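You operate a simulated robot arm through the tools that you are given. There is no shell and no other tool.

You are at the controls of a simulated robot arm. One attempt, no reset.

## Task
Set the red stop to 350 mm, lock it and lay the short locking bar in the jig.
Where things are to end (x, y in the base frame): short locking bar within 40 mm of [530, -60].

The check looks at the end state, three seconds after you hand in, the way a careful person would. Anything else that was tipped, shoved, dropped, spilled or broken makes it a failure.

## Robot
A 6-joint arm with a two-finger gripper, fixed in place. Base frame: the origin is at the foot of the arm, x ahead of it, y to its left, z up; the work surface is at about z = 850. Lengths are in mm, angles in degrees, forces in N, time in s.
With the tool pointing down near the work surface it reaches from about 300 to 720 mm from the base axis. Its first joint turns from -166.0 to 166.0 degrees. Payload 1.57 kg.
The tool frame sits at the grasp point between the pads (the TCP): z along the fingers, y along the line on which they close. The tips reach 21 mm beyond it. The gripper opens to 70 mm. The gripper's body begins 50 mm behind the TCP.
Orientation is told as [roll, pitch, yaw] about the base's x, y, z axes, in that order, counted from this pose: with the fingers straight down and closing along the base's y, the tool's x points along the base's -x, its y along +y and its z along -z.

## Interface
- The arm moves only by the tool send_rows. Its argument "rows" is a list that holds one entry, the list of rows, each a list of 7 numbers: the shift along the tool's x, y, z in units of 100 mm (1.0 is 100 mm), then the turn, a rotation vector about the tool's x, y, z in units of 180 degrees (1.0 is 180 degrees), then the opening, from 0 (shut) to 1 (fully open). In form: [[[dx, dy, dz, ax, ay, az, hand], ...]]. A call has 1 to 20 rows; each row is the pose to reach, as a shift and turn from the pose commanded when the call began, along the tool's axes at that moment. A call with a number of a shift or a turn outside -1 to 1 is refused whole. Each row takes 0.2 s and may step no farther than 50 mm and 8.6 degrees from the row before; otherwise, or with a gripper value out of range, the whole call is refused. A pose out of reach is approached as far as the arm can. The call stops where the force on the tool passes 50 N (or 10 N more than at its start, if that is more) or the arm is blocked; 0.2 s more then pass. Each finger halts on what it meets, pressing with about 27 N; the grip force reading is that of the motor and also rises with nothing between the fingers. The clock runs only during rows and for 0.2 s after the last one: add rows that repeat a pose to give the fingers time. It gives the time, the measured TCP pose, the force on the tool (base axes), the opening and the grip force at its end, in the units of the frame above (readings bear some noise), with the torque about the TCP (base axes, N m) and any sound that the robot's microphone picked up.
- Cameras (640 x 400 px; columns grow to the right, rows downward): "scene" is fixed at [48.5, -648.6, 1580.4]; the picture's right is [0.80, -0.61, 0.00], its down [-0.38, -0.50, -0.78] and it looks along [0.47, 0.62, -0.63] (base axes); focal length 326 px, centre (320, 200). "wrist" rides on the gripper at [79, 4, -81] in the tool frame; the picture's right is [-0.05, 1.00, 0.00], its down [-0.67, -0.04, -0.74] and it looks along [-0.74, -0.04, 0.67] (tool axes); focal length 256 px, centre (320, 200). There is no depth. A picture from a camera that has moved, and an enlarged one, comes with that camera's place and axes in the base frame and with its lens.
- camera(camera): a new picture of that camera. It takes no simulated time.
- inspect(camera, box): a new picture of the part [left, top, right, bottom] of that camera's present view, enlarged. It takes no simulated time.
- sign_off(): hands the job in; it is judged then, once.

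Places have to be worked out from the pictures, the camera data and where the tool is seen. Open the gripper and draw the arm clear of the work before you hand the job in, unless the task says otherwise.

The tools are called after "Request:" as a command line: name --argument value ..., lists and objects as JSON in quotes. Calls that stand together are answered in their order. send_rows: Moves the arm, as the interface text tells. Its arguments: {"type":"object","properties":{"rows":{"type":"array","items":{"type":"array","items":{"type":"array","items":{"type":"number"}}}}},"required":["rows"]} The other tools are called the same way: camera (camera) takes a picture; inspect (camera, box) takes an enlarged picture of a part of a camera's view; sign_off () hands the job in.

At the start:

```text
clock: 0.0
ee_pos: [434.9, 61.7, 1221.9]
ee_rot: [0.0, 0.0, 0.0]
wrist_force: [0.2, -0.8, 0.0]
torque: [0.01, 0.02, 0.01]
width: 70.1
grasp_force: 0.1
```

scene: 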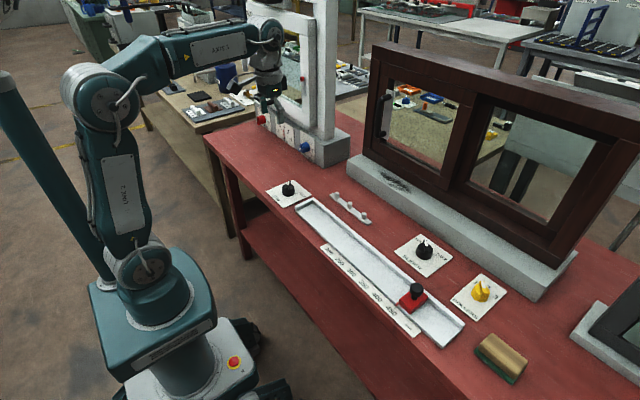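
wrist: 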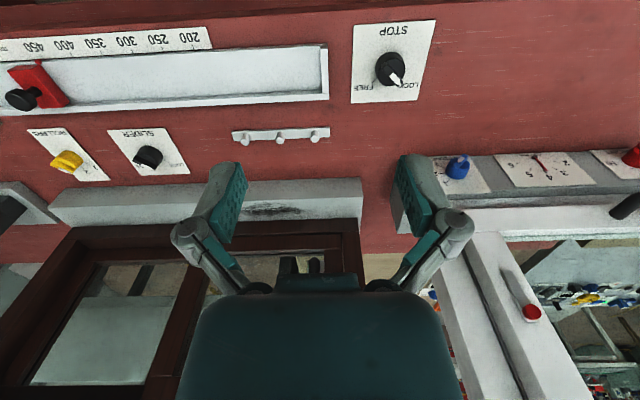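

I start by looking closely at the rail, scale, knobs and bars in both views before moving anything.

Request:
inspect --camera "scene" --box '[250, 160, 410, 260]'

Request:
inspect --camera "scene" --box '[310, 220, 550, 390]'

Request:
inspect --camera "wrist" --box '[0, 0, 340, 212]'

Request:
inspect --camera "wrist" --box '[320, 0, 640, 200]'

```text
4.00 times, centred on (330, 210) of scene
camera zoom: at [48.5, -648.6, 1580.4], right [0.8, -0.61, 0.0], down [-0.38, -0.5, -0.78], along [0.47, 0.62, -0.63], focal length 1302 px, centre (280, 160)
```

zoom: 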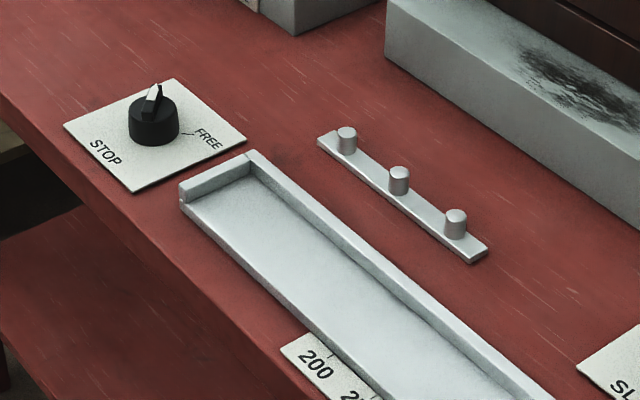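

```text
2.35 times, centred on (430, 305) of scene
camera zoom: at [48.5, -648.6, 1580.4], right [0.8, -0.61, 0.0], down [-0.38, -0.5, -0.78], along [0.47, 0.62, -0.63], focal length 766 px, centre (61, -47)
```

zoom: 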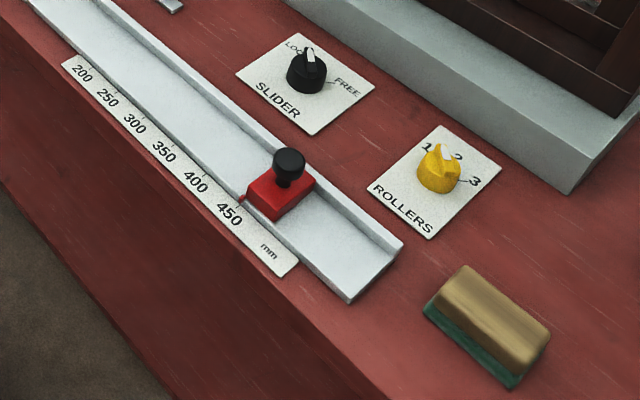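

```text
1.88 times, centred on (170, 106) of wrist
camera zoom: at [356.6, 65.6, 1302.8], right [0.05, 1.0, 0.0], down [0.67, -0.04, 0.74], along [0.74, -0.04, -0.67], focal length 482 px, centre (602, 377)
```

zoom: 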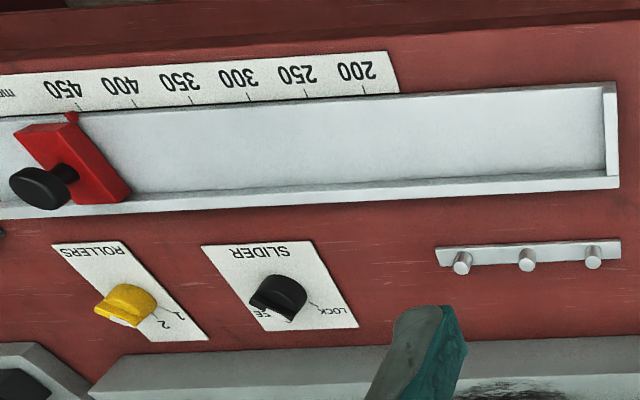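

```text
2.00 times, centred on (480, 100) of wrist
camera zoom: at [356.6, 65.6, 1302.8], right [0.05, 1.0, 0.0], down [0.67, -0.04, 0.74], along [0.74, -0.04, -0.67], focal length 512 px, centre (0, 400)
```

zoom: 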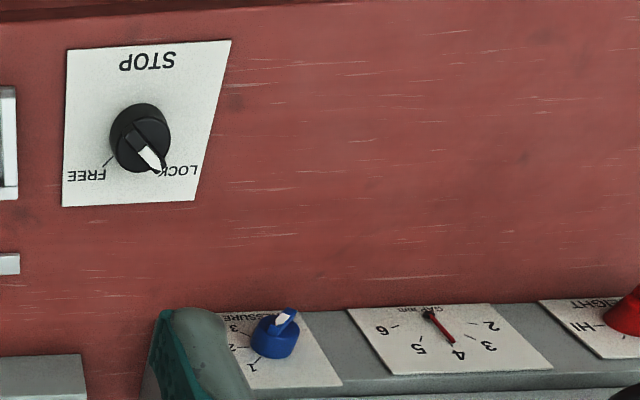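

The bar with three pins sits near (647, -29) and the trough seems to run along y at x≈530 with its end stop near y≈67, so 350 should be near y≈-290. I zoom in on the two knobs and the red stop to read them.

Request:
inspect --camera "wrist" --box '[340, 10, 450, 110]'

Request:
inspect --camera "wrist" --box '[100, 120, 200, 185]'

Request:
inspect --camera "scene" --box '[380, 225, 460, 275]'

Request:
inspect --camera "scene" --box '[260, 165, 324, 210]'

Request:
inspect --camera "scene" --box '[370, 270, 470, 340]'

Request:
inspect --camera "wrist" --box '[0, 30, 120, 130]'

```text
4.00 times, centred on (395, 60) of wrist
camera zoom: at [356.6, 65.6, 1302.8], right [0.05, 1.0, 0.0], down [0.67, -0.04, 0.74], along [0.74, -0.04, -0.67], focal length 1024 px, centre (20, 760)
```

zoom: 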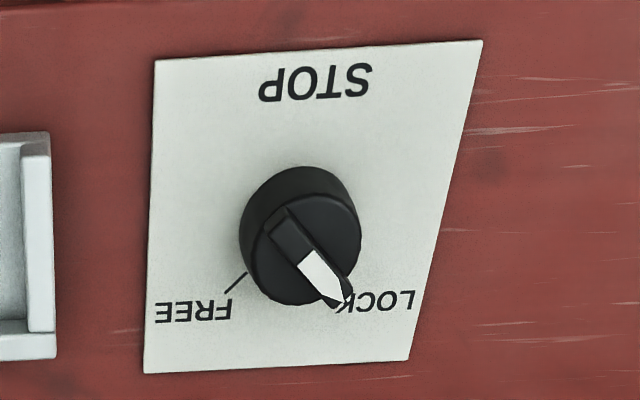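

```text
6.15 times, centred on (150, 152) of wrist
camera zoom: at [356.6, 65.6, 1302.8], right [0.05, 1.0, 0.0], down [0.67, -0.04, 0.74], along [0.74, -0.04, -0.67], focal length 1575 px, centre (1366, 492)
```

zoom: 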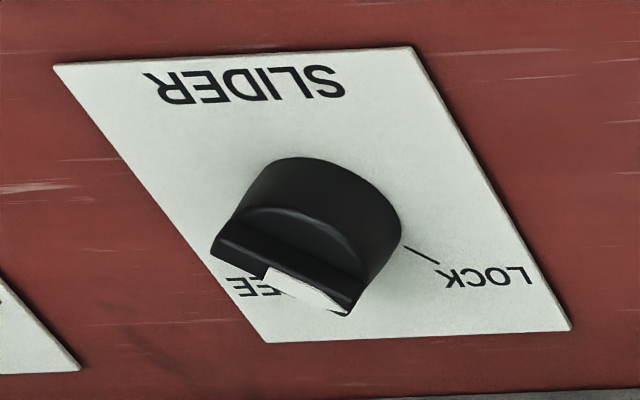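

```text
8.00 times, centred on (420, 250) of scene
camera zoom: at [48.5, -648.6, 1580.4], right [0.8, -0.61, 0.0], down [-0.38, -0.5, -0.78], along [0.47, 0.62, -0.63], focal length 2604 px, centre (-480, -200)
```

zoom: 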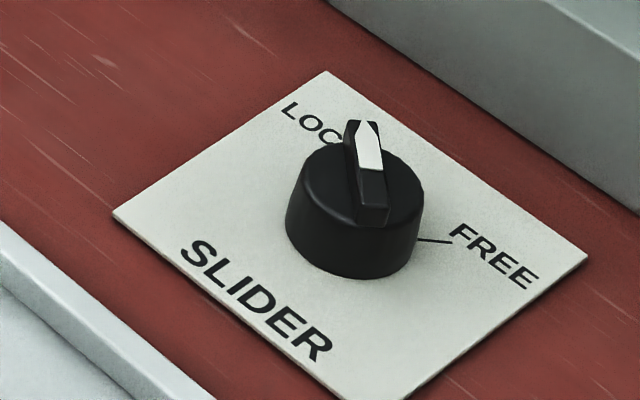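

```text
8.89 times, centred on (292, 188) of scene
camera zoom: at [48.5, -648.6, 1580.4], right [0.8, -0.61, 0.0], down [-0.38, -0.5, -0.78], along [0.47, 0.62, -0.63], focal length 2893 px, centre (569, 311)
```

zoom: 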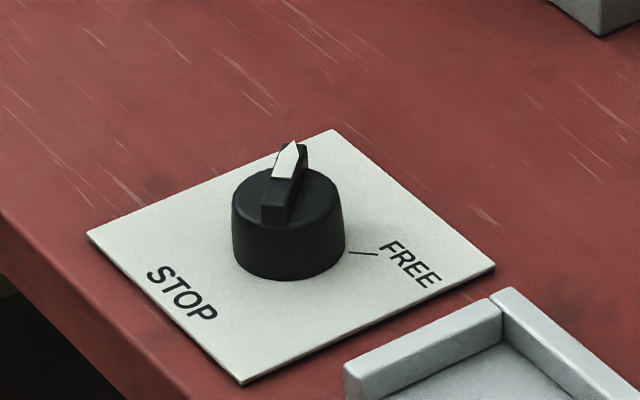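

```text
5.71 times, centred on (420, 305) of scene
camera zoom: at [48.5, -648.6, 1580.4], right [0.8, -0.61, 0.0], down [-0.38, -0.5, -0.78], along [0.47, 0.62, -0.63], focal length 1860 px, centre (-251, -400)
```

zoom: 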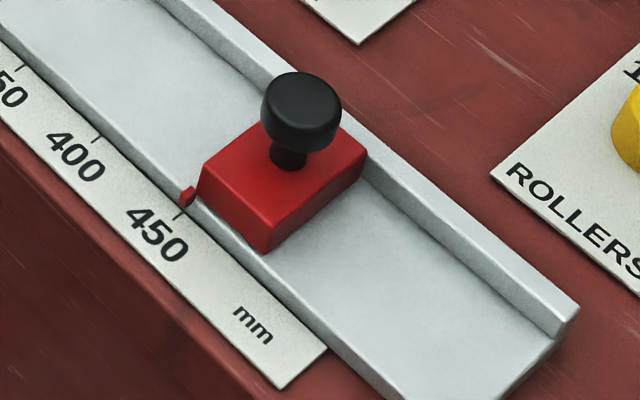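

```text
4.00 times, centred on (60, 80) of wrist
camera zoom: at [356.6, 65.6, 1302.8], right [0.05, 1.0, 0.0], down [0.67, -0.04, 0.74], along [0.74, -0.04, -0.67], focal length 1024 px, centre (1360, 680)
```

zoom: 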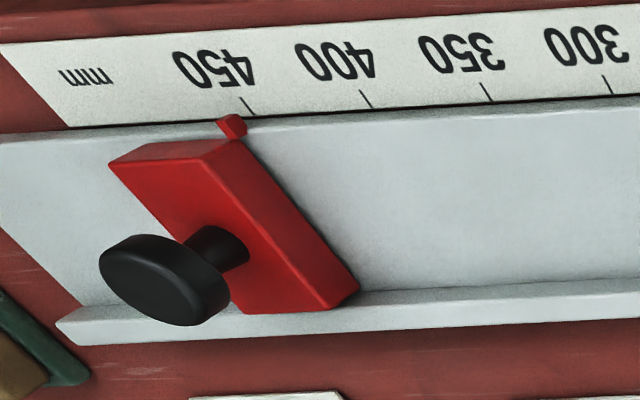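

Both knobs look to be at LOCK; the STOP knob is at about (522, 170) with FREE a quarter turn clockwise, and the red stop's pointer reads about 445. Before working, I move the arm sideways (y −170) at this height to see the rest of the bench for any other bar.

Request:
send_rows --rows '[[[0, -0.3, 0, 0, 0, 0, 1], [0, -0.7, 0, 0, 0, 0, 1], [0, -1.0, 0, 0, 0, 0, 1]]]'

Request:
send_rows --rows '[[[0, -0.4, 0, 0, 0, 0, 1], [0, -0.8, 0, 0, 0, 0, 1], [0, -1.0, 0, 0, 0, 0, 1]]]'

Request:
camera --camera "wrist"

```text
clock: 0.8
ee_pos: [436.1, -42.0, 1221.9]
ee_rot: [-0.1, 0.0, 0.0]
wrist_force: [0.6, -0.4, 0.6]
torque: [-0.02, 0.04, 0.03]
width: 70.2
grasp_force: 0.1
```

```text
clock: 1.6
ee_pos: [436.5, -141.1, 1221.4]
ee_rot: [0.0, 0.0, 0.0]
wrist_force: [-0.3, 0.8, 0.3]
torque: [0.04, 0.02, 0.01]
width: 70.1
grasp_force: 0.0
```

```text
taken
camera wrist: at [357.5, -137.6, 1302.8], right [0.05, 1.0, 0.0], down [0.67, -0.04, 0.74], along [0.74, -0.04, -0.67], focal length 256 px, centre (320, 200)
```

wrist: 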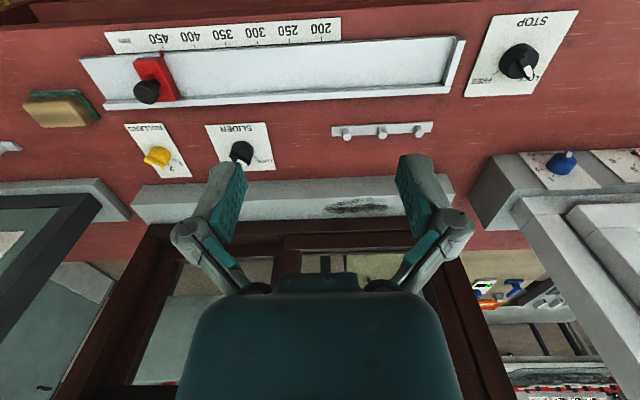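

This view shows the whole rail, the scale and only one locking bar on the bench. I zoom for accurate measurements.

Request:
inspect --camera "wrist" --box '[80, 10, 280, 135]'

Request:
inspect --camera "wrist" --box '[270, 10, 470, 135]'

Request:
inspect --camera "wrist" --box '[320, 100, 450, 180]'

Request:
inspect --camera "wrist" --box '[450, 0, 590, 100]'

Request:
inspect --camera "wrist" --box '[0, 90, 160, 190]'

```text
3.20 times, centred on (180, 72) of wrist
camera zoom: at [357.5, -137.6, 1302.8], right [0.05, 1.0, 0.0], down [0.67, -0.04, 0.74], along [0.74, -0.04, -0.67], focal length 819 px, centre (768, 608)
```

zoom: 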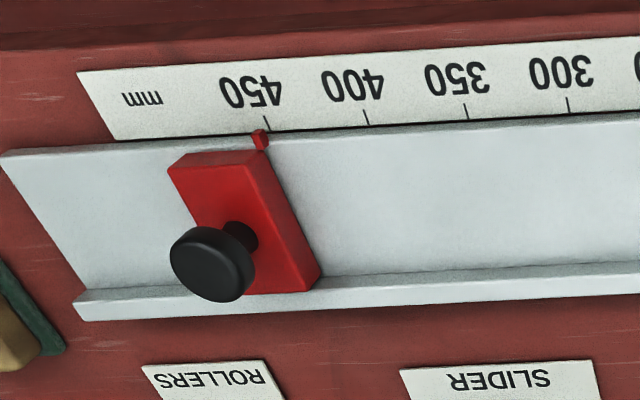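

```text
3.20 times, centred on (370, 72) of wrist
camera zoom: at [357.5, -137.6, 1302.8], right [0.05, 1.0, 0.0], down [0.67, -0.04, 0.74], along [0.74, -0.04, -0.67], focal length 819 px, centre (160, 608)
```

zoom: 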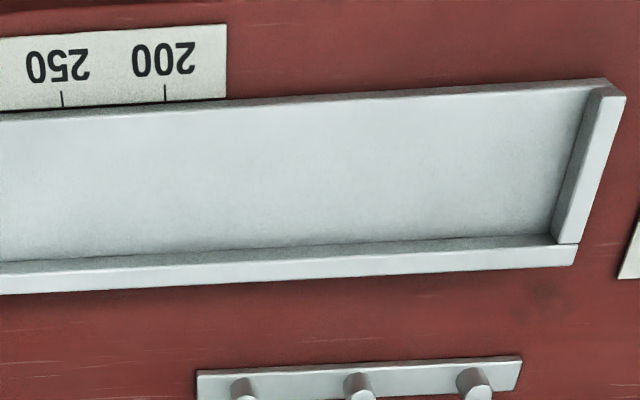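

```text
4.92 times, centred on (385, 140) of wrist
camera zoom: at [357.5, -137.6, 1302.8], right [0.05, 1.0, 0.0], down [0.67, -0.04, 0.74], along [0.74, -0.04, -0.67], focal length 1260 px, centre (0, 495)
```

zoom: 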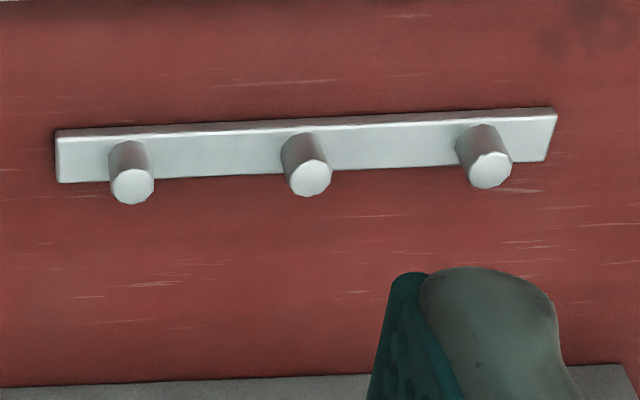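

```text
4.00 times, centred on (520, 50) of wrist
camera zoom: at [357.5, -137.6, 1302.8], right [0.05, 1.0, 0.0], down [0.67, -0.04, 0.74], along [0.74, -0.04, -0.67], focal length 1024 px, centre (-480, 800)
```

zoom: 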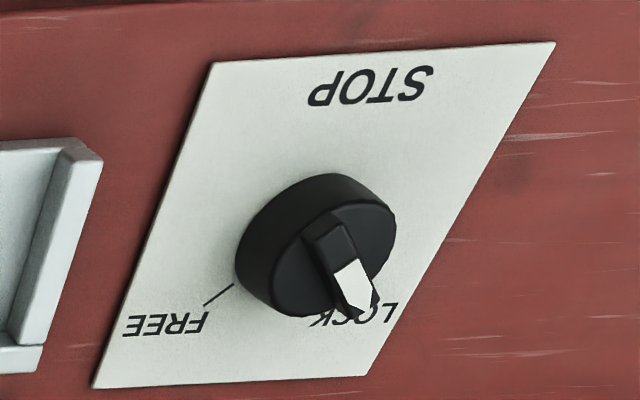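

```text
4.00 times, centred on (80, 140) of wrist
camera zoom: at [357.5, -137.6, 1302.8], right [0.05, 1.0, 0.0], down [0.67, -0.04, 0.74], along [0.74, -0.04, -0.67], focal length 1024 px, centre (1280, 440)
```

zoom: 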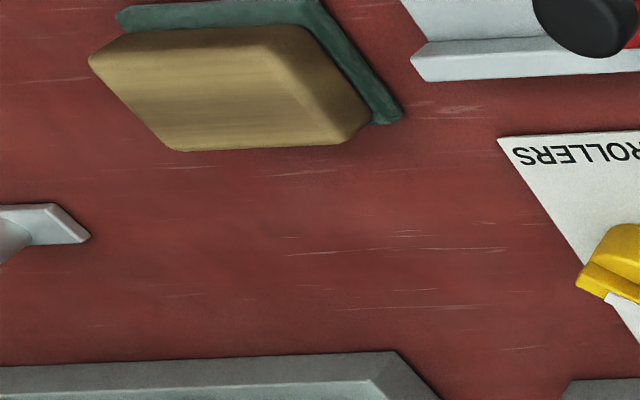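

At the left edge there is a second metal bar with a pin, so I need to compare lengths. I move further toward −y to see it.

Request:
send_rows --rows '[[[0, -0.4, 0, 0, 0, 0, 1], [0, -0.8, 0, 0, 0, 0, 1], [0, -1.0, 0, 0, 0, 0, 1]]]'

Request:
send_rows --rows '[[[0, -0.4, 0, 0, 0, 0, 1], [0, -0.8, 0, 0, 0, 0, 1], [0, -1.0, 0, 0, 0, 0, 1]]]'

Request:
camera --camera "wrist"

Request:
camera --camera "scene"

```text
clock: 2.4
ee_pos: [433.7, -244.2, 1222.8]
ee_rot: [0.1, 0.0, 0.1]
wrist_force: [0.8, 0.5, 0.1]
torque: [-0.01, -0.01, -0.02]
width: 69.8
grasp_force: 0.0
```

```text
clock: 3.2
ee_pos: [436.1, -343.0, 1218.1]
ee_rot: [0.1, 0.0, 0.0]
wrist_force: [0.0, -0.6, -0.1]
torque: [0.01, -0.03, 0.01]
width: 69.9
grasp_force: 0.0
```

```text
taken
camera wrist: at [357.0, -338.8, 1299.7], right [0.05, 1.0, 0.0], down [0.67, -0.04, 0.74], along [0.74, -0.04, -0.67], focal length 256 px, centre (320, 200)
```

wrist: 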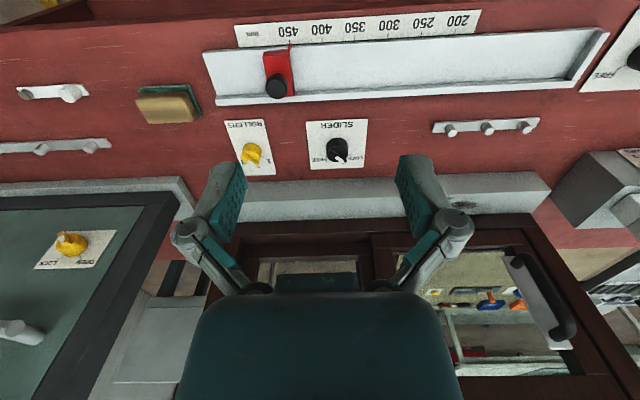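

```text
taken
```

scene: 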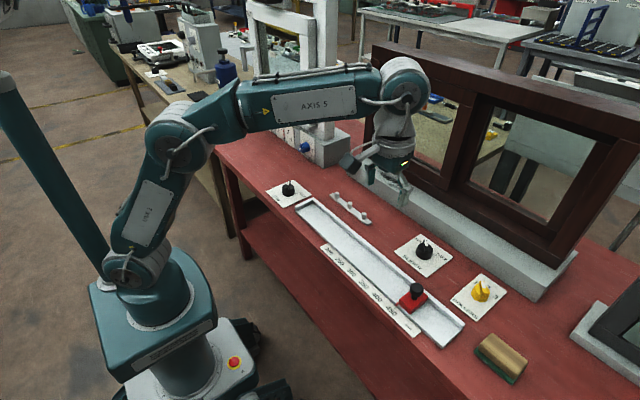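

Now I see two further bars beyond the brush: a short one at about pixel (53, 92) and a long one at (50, 147). I zoom in and move on for a better look.

Request:
send_rows --rows '[[[0, -0.4, 0, 0, 0, 0, 1], [0, -0.8, 0, 0, 0, 0, 1], [0, -1.0, 0, 0, 0, 0, 1]]]'

Request:
send_rows --rows '[[[0, -0.4, 0, 0, 0, 0, 1], [0, -0.8, 0, 0, 0, 0, 1], [0, -1.0, 0, 0, 0, 0, 1]]]'

Request:
camera --camera "wrist"

Request:
inspect --camera "wrist" --box '[0, 60, 240, 210]'

```text
clock: 4.0
ee_pos: [434.7, -438.1, 1220.4]
ee_rot: [0.1, 0.0, 0.1]
wrist_force: [-1.4, 0.5, 2.2]
torque: [-0.06, -0.07, 0.01]
width: 69.9
grasp_force: 0.0
out of reach, approached as far as the arm can: row 3
```

```text
clock: 4.8
ee_pos: [406.2, -496.8, 1177.7]
ee_rot: [-0.1, 0.0, 0.0]
wrist_force: [-0.3, 0.0, 0.7]
torque: [0.0, -0.02, 0.0]
width: 70.2
grasp_force: 0.0
out of reach, approached as far as the arm can: row 1, 2, 3
```

```text
taken
camera wrist: at [327.9, -492.9, 1259.8], right [0.05, 1.0, 0.0], down [0.67, -0.04, 0.75], along [0.74, -0.04, -0.67], focal length 256 px, centre (320, 200)
```

wrist: 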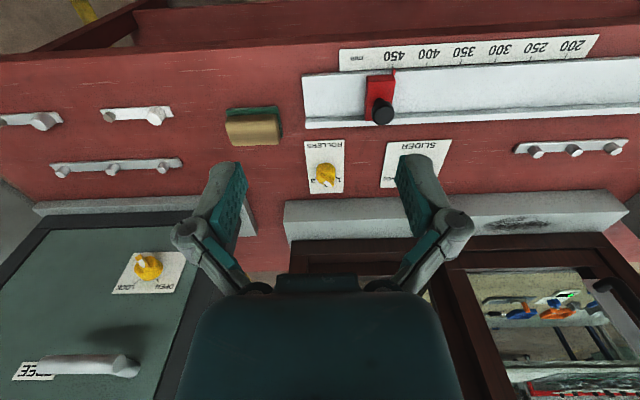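

```text
2.67 times, centred on (120, 135) of wrist
camera zoom: at [327.9, -492.9, 1259.8], right [0.05, 1.0, 0.0], down [0.67, -0.04, 0.75], along [0.74, -0.04, -0.67], focal length 683 px, centre (853, 373)
```

zoom: 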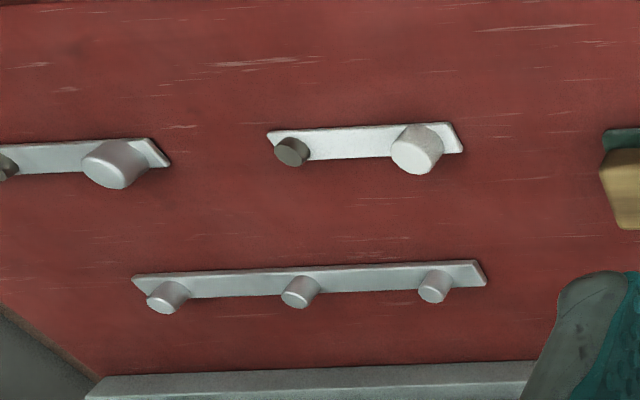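

Three bars lie far to the right (y < −750, out of reach); the three-pin one there measures about 275 mm, whereas the three-pin bar beside the jig is about 200 mm at (649, −30) – that is the short locking bar. I return toward the STOP knob, reading the pose as I go.

Request:
send_rows --rows '[[[0, 0.4, 0, 0, 0, 0, 1], [0, 0.8, 0, 0, 0, 0, 1], [0, 1.0, 0, 0, 0, 0, 1], [0, 1.0, 0, 0, 0, 0, 1]]]'

Request:
send_rows --rows '[[[0, 0.4, 0, 0, 0, 0, 1], [0, 0.8, 0, 0, 0, 0, 1], [0, 1.0, 0, 0, 0, 0, 1], [0, 1.0, 0, 0, 0, 0, 1]]]'

```text
clock: 5.8
ee_pos: [407.6, -400.3, 1178.6]
ee_rot: [0.2, 0.0, 0.0]
wrist_force: [1.0, -0.1, -1.3]
torque: [0.03, 0.01, 0.0]
width: 70.1
grasp_force: 0.0
out of reach, approached as far as the arm can: row 1
```

```text
clock: 6.8
ee_pos: [407.7, -296.7, 1179.6]
ee_rot: [0.1, 0.0, 0.0]
wrist_force: [0.1, 0.8, -0.1]
torque: [0.01, -0.02, 0.02]
width: 70.0
grasp_force: 0.0
```

The pose is back in normal reach at (408, −297, 1179). I keep going toward the STOP knob, diagonally in and down.

Request:
send_rows --rows '[[[-0.1, 0.4, 0.05, 0, 0, 0, 1], [-0.2, 0.8, 0.1, 0, 0, 0, 1], [-0.25, 1.0, 0.15, 0, 0, 0, 1]]]'

Request:
send_rows --rows '[[[-0.1, 0.4, 0.05, 0, 0, 0, 1], [-0.2, 0.8, 0.1, 0, 0, 0, 1], [-0.25, 1.0, 0.15, 0, 0, 0, 1]]]'

Request:
send_rows --rows '[[[-0.1, 0.4, 0.1, 0, 0, 0, 1], [-0.2, 0.8, 0.2, 0, 0, 0, 1], [-0.25, 1.0, 0.3, 0, 0, 0, 1]]]'

Request:
send_rows --rows '[[[-0.1, 0.4, 0.1, 0, 0, 0, 1], [-0.2, 0.8, 0.2, 0, 0, 0, 1], [-0.25, 1.0, 0.3, 0, 0, 0, 1], [-0.25, 1.0, 0.3, 0, 0, 0, 1]]]'

Request:
camera --camera "wrist"

```text
clock: 7.6
ee_pos: [431.5, -193.1, 1163.6]
ee_rot: [0.0, 0.0, -0.1]
wrist_force: [0.7, 0.3, 0.3]
torque: [0.03, 0.02, -0.01]
width: 70.0
grasp_force: 0.0
```

```text
clock: 8.4
ee_pos: [457.1, -93.4, 1148.4]
ee_rot: [-0.1, 0.0, -0.1]
wrist_force: [0.3, 0.3, -0.6]
torque: [0.0, -0.01, -0.01]
width: 70.1
grasp_force: 0.1
```

```text
clock: 9.2
ee_pos: [484.5, 5.1, 1116.4]
ee_rot: [0.0, 0.1, -0.1]
wrist_force: [0.3, 0.3, -0.3]
torque: [-0.01, -0.03, 0.0]
width: 69.7
grasp_force: 0.0
```

```text
clock: 10.2
ee_pos: [507.9, 106.9, 1088.3]
ee_rot: [0.0, 0.0, -0.1]
wrist_force: [1.2, -0.3, 0.1]
torque: [-0.01, 0.0, -0.02]
width: 69.8
grasp_force: 0.0
```

```text
taken
camera wrist: at [429.0, 110.8, 1169.9], right [0.05, 1.0, 0.0], down [0.67, -0.04, 0.74], along [0.74, -0.04, -0.67], focal length 256 px, centre (320, 200)
```

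wrist: 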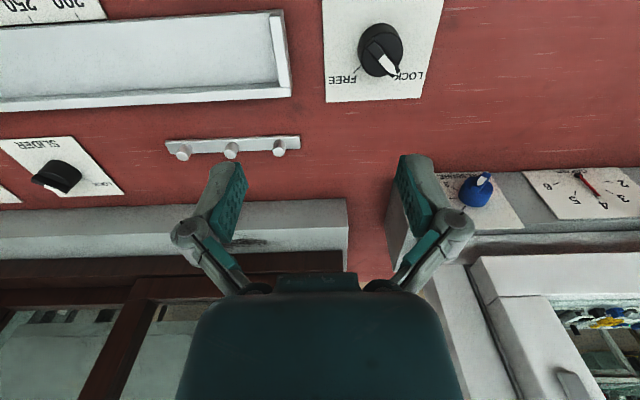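

The STOP knob is now ahead and slightly left of the gripper. I zoom on it to fix its centre, height and pointer direction.

Request:
inspect --camera "wrist" --box '[320, 0, 448, 80]'

Request:
inspect --camera "wrist" --box '[160, 100, 320, 200]'

```text
5.00 times, centred on (384, 40) of wrist
camera zoom: at [429.0, 110.8, 1169.9], right [0.05, 1.0, 0.0], down [0.67, -0.04, 0.74], along [0.74, -0.04, -0.67], focal length 1280 px, centre (0, 1000)
```

zoom: 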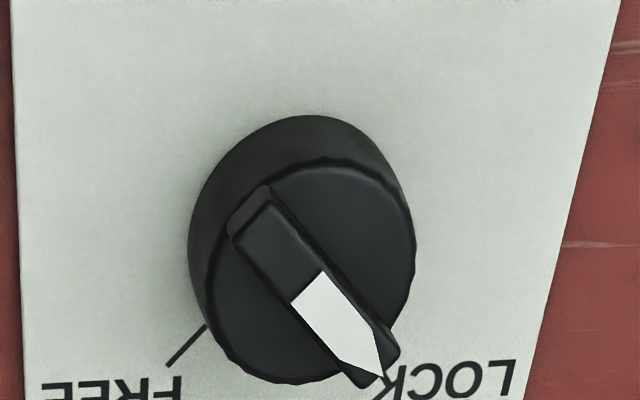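

```text
4.00 times, centred on (240, 150) of wrist
camera zoom: at [429.0, 110.8, 1169.9], right [0.05, 1.0, 0.0], down [0.67, -0.04, 0.74], along [0.74, -0.04, -0.67], focal length 1024 px, centre (640, 400)
```

zoom: 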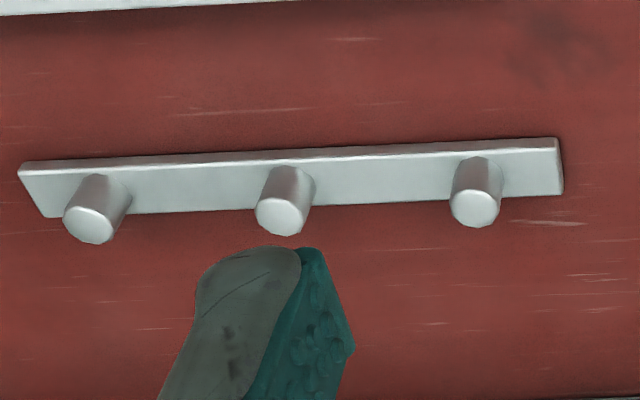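

The knob's centre works out at about (527, 170), 43 mm in diameter with its top near z 880, and its pointer at azimuth 45° (LOCK). I move over it at z≈998 with yaw +45° so the fingers straddle it across the ridge and a 90° clockwise turn ends at −45°.

Request:
send_rows --rows '[[[-0.03, 0.105, 0.15, 0, 0, -0.0417, 1], [-0.06, 0.21, 0.3, 0, 0, -0.0833, 1], [-0.095, 0.315, 0.45, 0, 0, -0.125, 1], [-0.127, 0.42, 0.6, 0, 0, -0.1667, 1], [-0.158, 0.525, 0.75, 0, 0, -0.2083, 1], [-0.19, 0.63, 0.9, 0, 0, -0.25, 1], [-0.19, 0.63, 0.9, 0, 0, -0.25, 1]]]'

Request:
camera --camera "wrist"

Request:
camera --camera "scene"

```text
clock: 11.8
ee_pos: [526.3, 166.4, 998.1]
ee_rot: [0.0, 0.0, 45.1]
wrist_force: [0.0, -0.2, -1.1]
torque: [-0.02, 0.03, 0.0]
width: 70.1
grasp_force: 0.0
```

```text
taken
camera wrist: at [467.7, 113.6, 1078.8], right [-0.67, 0.74, 0.0], down [0.5, 0.45, 0.74], along [0.55, 0.5, -0.67], focal length 256 px, centre (320, 200)
```

wrist: 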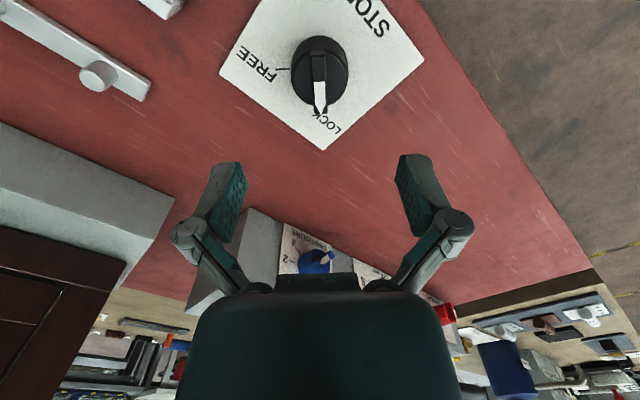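

```text
taken
```

scene: 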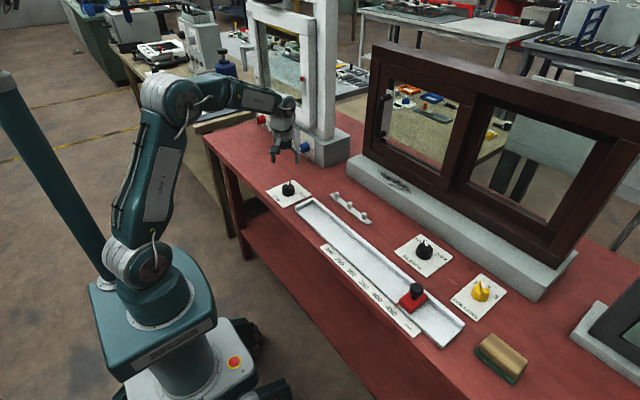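

Now over the knob. I zoom to check the lateral offset of the knob from the gripper's centre.

Request:
inspect --camera "wrist" --box '[240, 0, 400, 100]'

```text
4.00 times, centred on (320, 50) of wrist
camera zoom: at [467.7, 113.6, 1078.8], right [-0.67, 0.74, 0.0], down [0.5, 0.45, 0.74], along [0.55, 0.5, -0.67], focal length 1024 px, centre (320, 800)
```

zoom: 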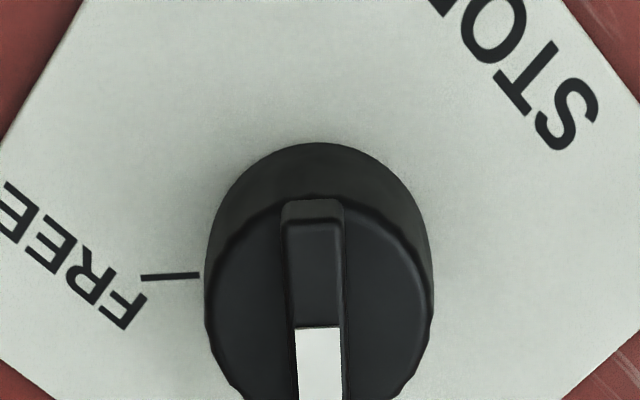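

The knob is centred within 3 mm. I descend 100 mm first, then finish to z≈879 (tips about 857, just above the label plate).

Request:
send_rows --rows '[[[-0.01, 0, 0.3, 0, 0, 0, 1], [-0.02, 0, 0.6, 0, 0, 0, 1], [-0.03, 0, 0.85, 0, 0, 0, 1], [-0.03, 0, 0.95, 0, 0, 0, 1], [-0.03, 0, 0.95, 0, 0, 0, 1]]]'

Request:
camera --camera "wrist"

Request:
inspect --camera "scene" --box '[250, 140, 330, 215]'

```text
clock: 13.0
ee_pos: [528.6, 168.5, 903.6]
ee_rot: [0.0, 0.0, 45.0]
wrist_force: [-0.3, -0.2, 0.1]
torque: [0.01, 0.02, -0.01]
width: 70.1
grasp_force: 0.0
```

```text
taken
camera wrist: at [470.4, 115.6, 985.1], right [-0.67, 0.74, 0.0], down [0.5, 0.45, 0.74], along [0.55, 0.5, -0.67], focal length 256 px, centre (320, 200)
```

wrist: 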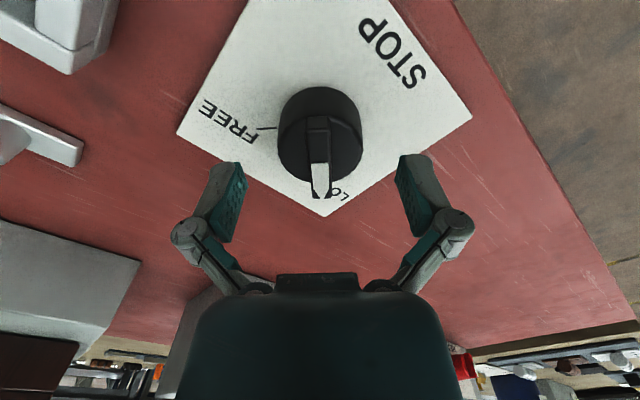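

```text
5.33 times, centred on (290, 178) of scene
camera zoom: at [48.5, -648.6, 1580.4], right [0.8, -0.61, 0.0], down [-0.38, -0.5, -0.78], along [0.47, 0.62, -0.63], focal length 1736 px, centre (480, 320)
```

zoom: 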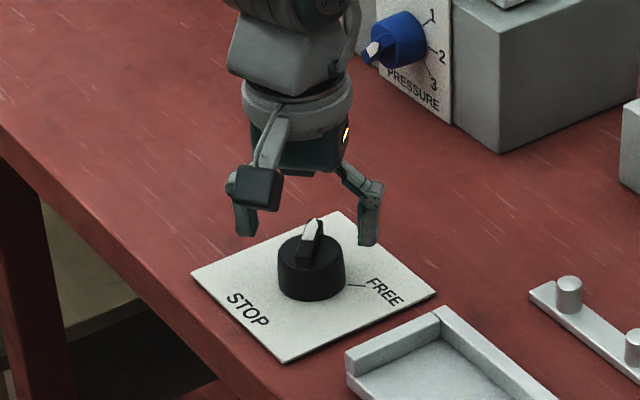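

I check the knob's top height relative to the fingertips with a zoom before the last descent.

Request:
inspect --camera "wrist" --box '[220, 70, 420, 195]'

```text
3.20 times, centred on (320, 132) of wrist
camera zoom: at [470.4, 115.6, 985.1], right [-0.67, 0.74, 0.0], down [0.5, 0.45, 0.74], along [0.55, 0.5, -0.67], focal length 819 px, centre (320, 416)
```

zoom: 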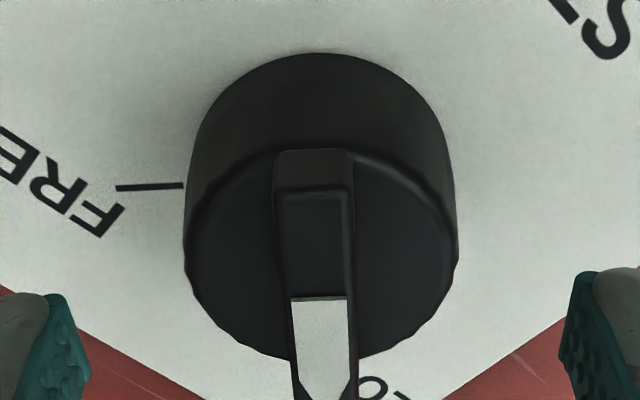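

The knob top is at z≈879, radius ≈21.7 mm and centred. I go down 25 mm to TCP z≈879 and close on the cylinder.

Request:
send_rows --rows '[[[0, 0, 0.12, 0, 0, 0, 1], [0, 0, 0.25, 0, 0, 0, 1], [0, 0, 0.25, 0, 0, 0, 1]]]'

Request:
send_rows --rows '[[[0, 0, 0, 0, 0, 0, 0.7], [0, 0, 0, 0, 0, 0, 0.4], [0, 0, 0, 0, 0, 0, 0.4], [0, 0, 0, 0, 0, 0, 0.4]]]'

Request:
camera --camera "wrist"

```text
clock: 13.8
ee_pos: [528.0, 168.4, 879.4]
ee_rot: [0.0, 0.0, 45.0]
wrist_force: [-0.2, 1.0, 0.1]
torque: [-0.03, -0.06, 0.05]
width: 69.9
grasp_force: 0.1
```

```text
clock: 14.8
ee_pos: [528.7, 169.3, 879.2]
ee_rot: [0.0, 0.0, 45.0]
wrist_force: [-1.9, 1.2, 6.8]
torque: [-0.06, 0.08, -0.07]
width: 44.7
grasp_force: 31.7
```

```text
taken
camera wrist: at [470.8, 116.0, 961.5], right [-0.67, 0.74, 0.0], down [0.5, 0.45, 0.74], along [0.55, 0.5, -0.67], focal length 256 px, centre (320, 200)
```

wrist: 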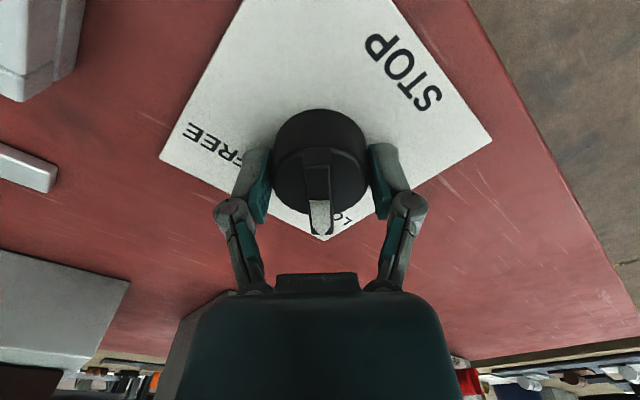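

Knob gripped (44.7 mm, 32 N). I turn it clockwise 45° first and check that it follows.

Request:
send_rows --rows '[[[0, 0, 0, 0, 0, 0.04, 0.3], [0, 0, 0, 0, 0, 0.08, 0.3], [0, 0, 0, 0, 0, 0.12, 0.3], [0, 0, 0, 0, 0, 0.165, 0.3], [0, 0, 0, 0, 0, 0.21, 0.3], [0, 0, 0, 0, 0, 0.25, 0.3], [0, 0, 0, 0, 0, 0.25, 0.3]]]'

Request:
camera --camera "wrist"

```text
clock: 16.4
ee_pos: [529.6, 170.3, 880.6]
ee_rot: [0.0, -0.1, -0.2]
wrist_force: [-2.9, 3.7, 26.3]
torque: [0.08, -0.01, -0.02]
width: 45.2
grasp_force: 31.6
```

```text
taken
camera wrist: at [450.1, 174.3, 960.8], right [0.06, 1.0, 0.0], down [0.66, -0.04, 0.75], along [0.75, -0.04, -0.67], focal length 256 px, centre (320, 200)
```

wrist: 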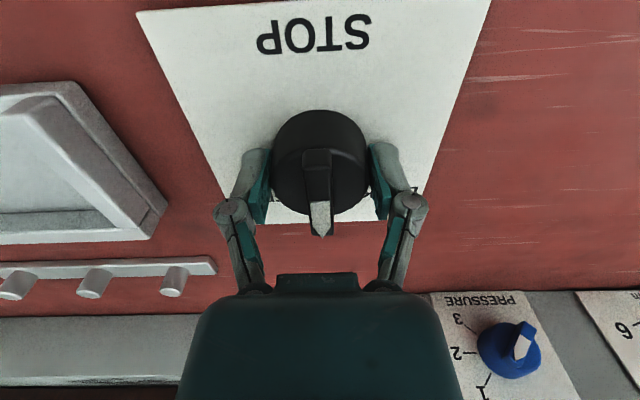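

The knob follows; an upward load of 26 N has built up, so I ease the height 1.5 mm upward while turning the remaining 45° to FREE.

Request:
send_rows --rows '[[[0, 0, -0.01, 0, 0, 0.02, 0.3], [0, 0, -0.015, 0, 0, 0.06, 0.3], [0, 0, -0.015, 0, 0, 0.1, 0.3], [0, 0, -0.015, 0, 0, 0.14, 0.3], [0, 0, -0.015, 0, 0, 0.18, 0.3], [0, 0, -0.015, 0, 0, 0.22, 0.3], [0, 0, -0.015, 0, 0, 0.25, 0.3], [0, 0, -0.015, 0, 0, 0.25, 0.3]]]'

Request:
camera --camera "wrist"

Request:
inspect --camera "scene" --box '[250, 140, 330, 215]'

```text
clock: 18.2
ee_pos: [529.5, 170.1, 879.9]
ee_rot: [-0.1, -0.1, -45.1]
wrist_force: [17.5, 12.1, -21.3]
torque: [0.33, -0.05, -0.01]
width: 45.0
grasp_force: 31.8
```

```text
taken
camera wrist: at [477.1, 229.9, 960.8], right [0.74, 0.67, 0.0], down [0.45, -0.5, 0.74], along [0.5, -0.56, -0.67], focal length 256 px, centre (320, 200)
```

wrist: 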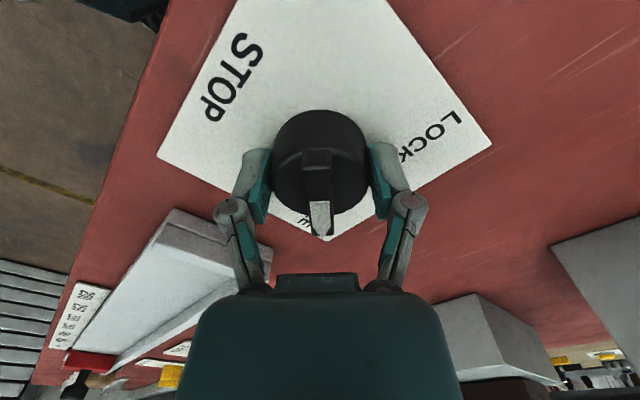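

```text
5.33 times, centred on (290, 178) of scene
camera zoom: at [48.5, -648.6, 1580.4], right [0.8, -0.61, 0.0], down [-0.38, -0.5, -0.78], along [0.47, 0.62, -0.63], focal length 1736 px, centre (480, 320)
```

zoom: 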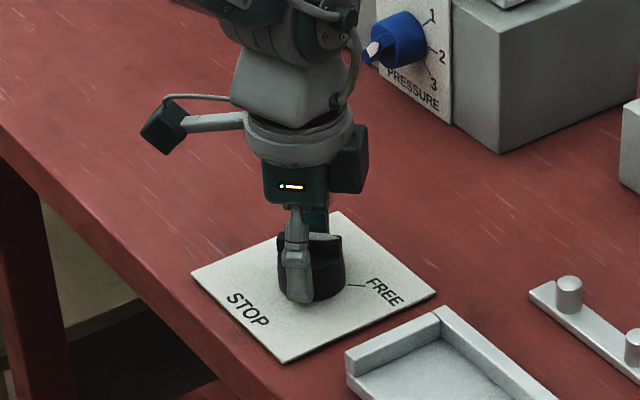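

The knob has turned to face FREE (−45°). I release it and rise to check.

Request:
send_rows --rows '[[[0, 0, 0, 0, 0, 0, 0.8], [0, 0, 0, 0, 0, 0, 1], [0, 0, 0, 0, 0, 0, 1], [0, 0, -0.3, 0, 0, 0, 1], [0, 0, -0.7, 0, 0, 0, 1], [0, 0, -1.0, 0, 0, 0, 1], [0, 0, -1.0, 0, 0, 0, 1]]]'

Request:
camera --camera "wrist"

Request:
inspect --camera "scene" --box '[250, 140, 330, 215]'

```text
clock: 19.8
ee_pos: [529.3, 170.5, 980.5]
ee_rot: [0.0, 0.1, -44.9]
wrist_force: [0.3, 0.4, 0.4]
torque: [0.02, 0.0, 0.01]
width: 70.1
grasp_force: 0.1
```

```text
taken
camera wrist: at [477.9, 230.2, 1061.8], right [0.74, 0.67, 0.0], down [0.45, -0.5, 0.74], along [0.5, -0.55, -0.67], focal length 256 px, centre (320, 200)
```

wrist: 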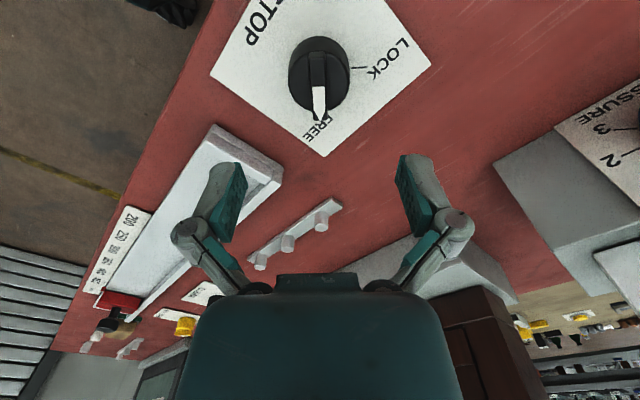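

```text
5.33 times, centred on (290, 178) of scene
camera zoom: at [48.5, -648.6, 1580.4], right [0.8, -0.61, 0.0], down [-0.38, -0.5, -0.78], along [0.47, 0.62, -0.63], focal length 1736 px, centre (480, 320)
```

zoom: 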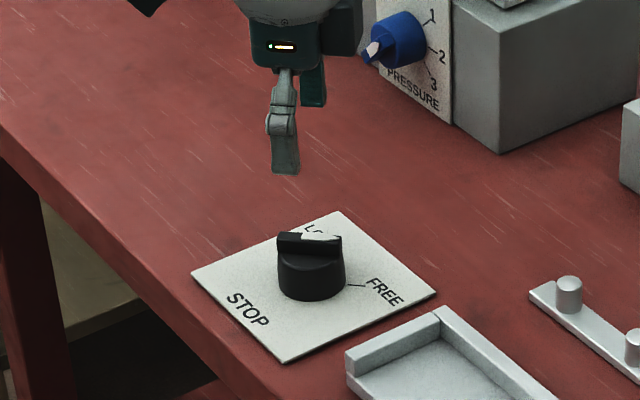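

STOP now points at FREE. I raise, turn the tool back to yaw 0 and travel toward the red stop.

Request:
send_rows --rows '[[[-0.05, -0.05, -0.2, 0, 0, -0.0417, 1], [-0.13, -0.13, -0.4, 0, 0, -0.0833, 1], [-0.22, -0.22, -0.6, 0, 0, -0.125, 1], [-0.31, -0.31, -0.7, 0, 0, -0.1667, 1], [-0.4, -0.4, -0.75, 0, 0, -0.2083, 1], [-0.495, -0.495, -0.75, 0, 0, -0.25, 1], [-0.495, -0.495, -0.75, 0, 0, -0.25, 1]]]'

Request:
send_rows --rows '[[[0, -0.4, 0, 0, 0, 0, 1], [0, -0.8, 0, 0, 0, 0, 1], [0, -1.0, 0, 0, 0, 0, 1]]]'

Request:
send_rows --rows '[[[0, -0.4, 0, 0, 0, 0, 1], [0, -0.8, 0, 0, 0, 0, 1], [0, -1.0, 0, 0, 0, 0, 1]]]'

Request:
send_rows --rows '[[[0, -0.4, 0, 0, 0, 0, 1], [0, -0.8, 0, 0, 0, 0, 1], [0, -1.0, 0, 0, 0, 0, 1]]]'

Request:
send_rows --rows '[[[0, -0.4, 0, 0, 0, 0, 1], [0, -0.8, 0, 0, 0, 0, 1], [0, -1.0, 0, 0, 0, 0, 1]]]'

Request:
camera --camera "wrist"

```text
clock: 21.4
ee_pos: [530.1, 103.2, 1056.4]
ee_rot: [0.0, 0.1, 0.1]
wrist_force: [-0.2, 0.2, -0.6]
torque: [-0.02, 0.01, -0.01]
width: 70.0
grasp_force: 0.1
```

```text
clock: 22.2
ee_pos: [530.3, -0.7, 1056.9]
ee_rot: [0.1, 0.0, -0.1]
wrist_force: [0.3, -0.6, -0.5]
torque: [-0.01, 0.02, -0.01]
width: 69.8
grasp_force: 0.1
```

```text
clock: 23.0
ee_pos: [528.6, -99.7, 1054.5]
ee_rot: [-0.1, 0.1, 0.0]
wrist_force: [-0.4, 0.7, 0.3]
torque: [-0.03, 0.02, -0.02]
width: 70.0
grasp_force: 0.1
```

```text
clock: 23.8
ee_pos: [527.2, -201.2, 1055.6]
ee_rot: [0.1, 0.1, 0.0]
wrist_force: [-0.5, -0.1, -0.6]
torque: [0.0, -0.02, -0.02]
width: 70.1
grasp_force: 0.0
```

```text
clock: 24.6
ee_pos: [528.9, -304.3, 1053.4]
ee_rot: [0.1, 0.0, 0.0]
wrist_force: [0.0, -0.2, -0.1]
torque: [0.02, 0.02, -0.04]
width: 70.2
grasp_force: 0.1
```

```text
taken
camera wrist: at [450.5, -299.7, 1134.2], right [0.05, 1.0, 0.0], down [0.67, -0.04, 0.74], along [0.74, -0.04, -0.67], focal length 256 px, centre (320, 200)
```

wrist: 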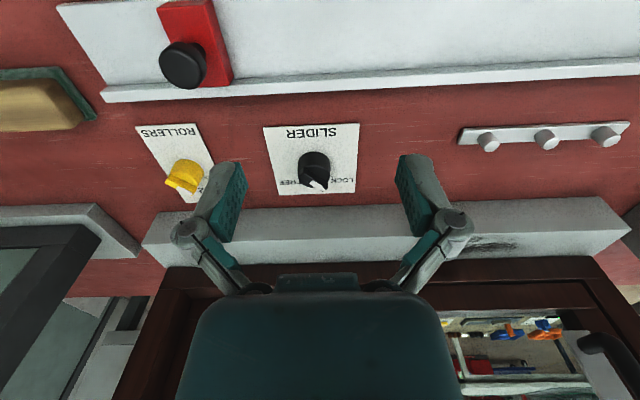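

The red stop with its black button is further right. I move another 105 mm in −y to be over it, and look again.

Request:
send_rows --rows '[[[0, -0.4, 0, 0, 0, 0, 1], [0, -0.8, 0, 0, 0, 0, 1], [0, -1.0, 0, 0, 0, 0, 1], [0, -1.0, 0, 0, 0, 0, 1]]]'

Request:
camera --camera "wrist"

Request:
inspect --camera "wrist" --box '[220, 0, 420, 125]'

Request:
inspect --camera "scene" --box '[340, 200, 500, 340]'

```text
clock: 25.6
ee_pos: [529.5, -400.0, 1058.0]
ee_rot: [0.0, 0.0, 0.0]
wrist_force: [0.1, 0.4, -0.3]
torque: [-0.02, -0.02, 0.02]
width: 70.1
grasp_force: 0.0
```

```text
taken
camera wrist: at [450.5, -396.4, 1139.1], right [0.05, 1.0, 0.0], down [0.67, -0.04, 0.74], along [0.74, -0.04, -0.67], focal length 256 px, centre (320, 200)
```

wrist: 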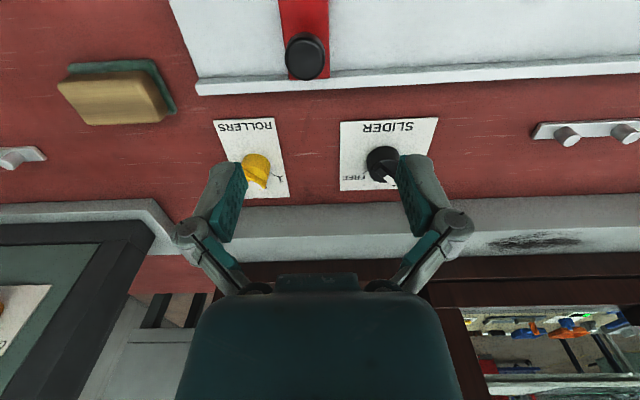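

```text
3.20 times, centred on (320, 62) of wrist
camera zoom: at [450.5, -396.4, 1139.1], right [0.05, 1.0, 0.0], down [0.67, -0.04, 0.74], along [0.74, -0.04, -0.67], focal length 819 px, centre (320, 640)
```

zoom: 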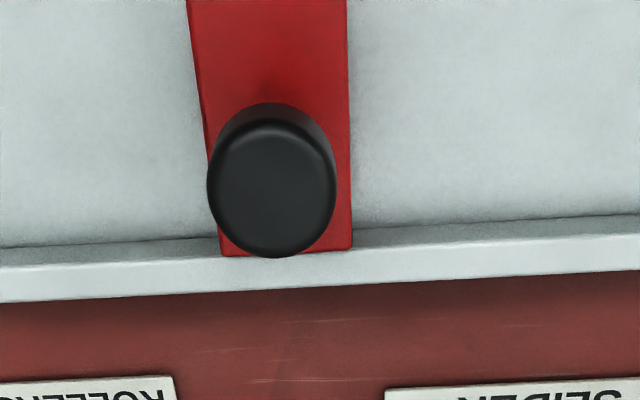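

```text
2.86 times, centred on (420, 270) of scene
camera zoom: at [48.5, -648.6, 1580.4], right [0.8, -0.61, 0.0], down [-0.38, -0.5, -0.78], along [0.47, 0.62, -0.63], focal length 930 px, centre (34, 0)
```

zoom: 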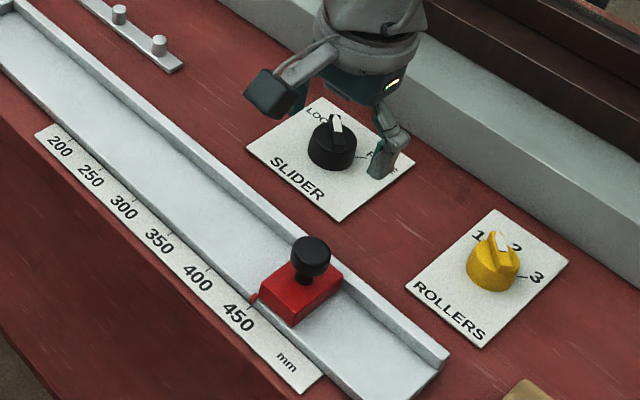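

The button is centred near (530, −412) with its top at about z 908 and diameter ≈34 mm. I shift −12 mm in y and descend 95 mm to look again before gripping.

Request:
send_rows --rows '[[[0, -0.06, 0.3, 0, 0, 0, 1], [0, -0.12, 0.6, 0, 0, 0, 1], [0, -0.12, 0.85, 0, 0, 0, 1], [0, -0.12, 0.95, 0, 0, 0, 1], [0, -0.12, 0.95, 0, 0, 0, 1]]]'

Request:
camera --camera "wrist"

Request:
inspect --camera "scene" --box '[380, 260, 460, 320]'

```text
clock: 26.8
ee_pos: [529.2, -415.4, 959.1]
ee_rot: [0.0, 0.0, 0.0]
wrist_force: [0.0, 0.0, 0.7]
torque: [-0.01, 0.02, 0.03]
width: 70.0
grasp_force: 0.0
```

```text
taken
camera wrist: at [450.9, -410.9, 1040.3], right [0.05, 1.0, 0.0], down [0.67, -0.04, 0.74], along [0.74, -0.04, -0.67], focal length 256 px, centre (320, 200)
```

wrist: 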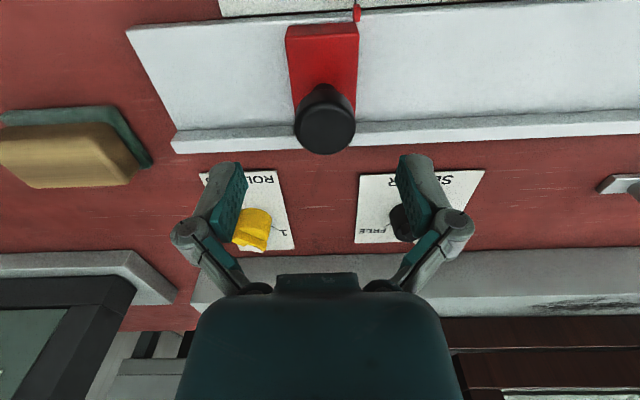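

```text
6.67 times, centred on (420, 290) of scene
camera zoom: at [48.5, -648.6, 1580.4], right [0.8, -0.61, 0.0], down [-0.38, -0.5, -0.78], along [0.47, 0.62, -0.63], focal length 2170 px, centre (-347, -400)
```

zoom: 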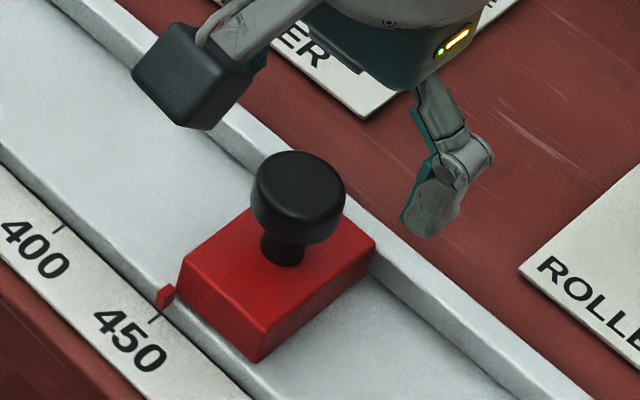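

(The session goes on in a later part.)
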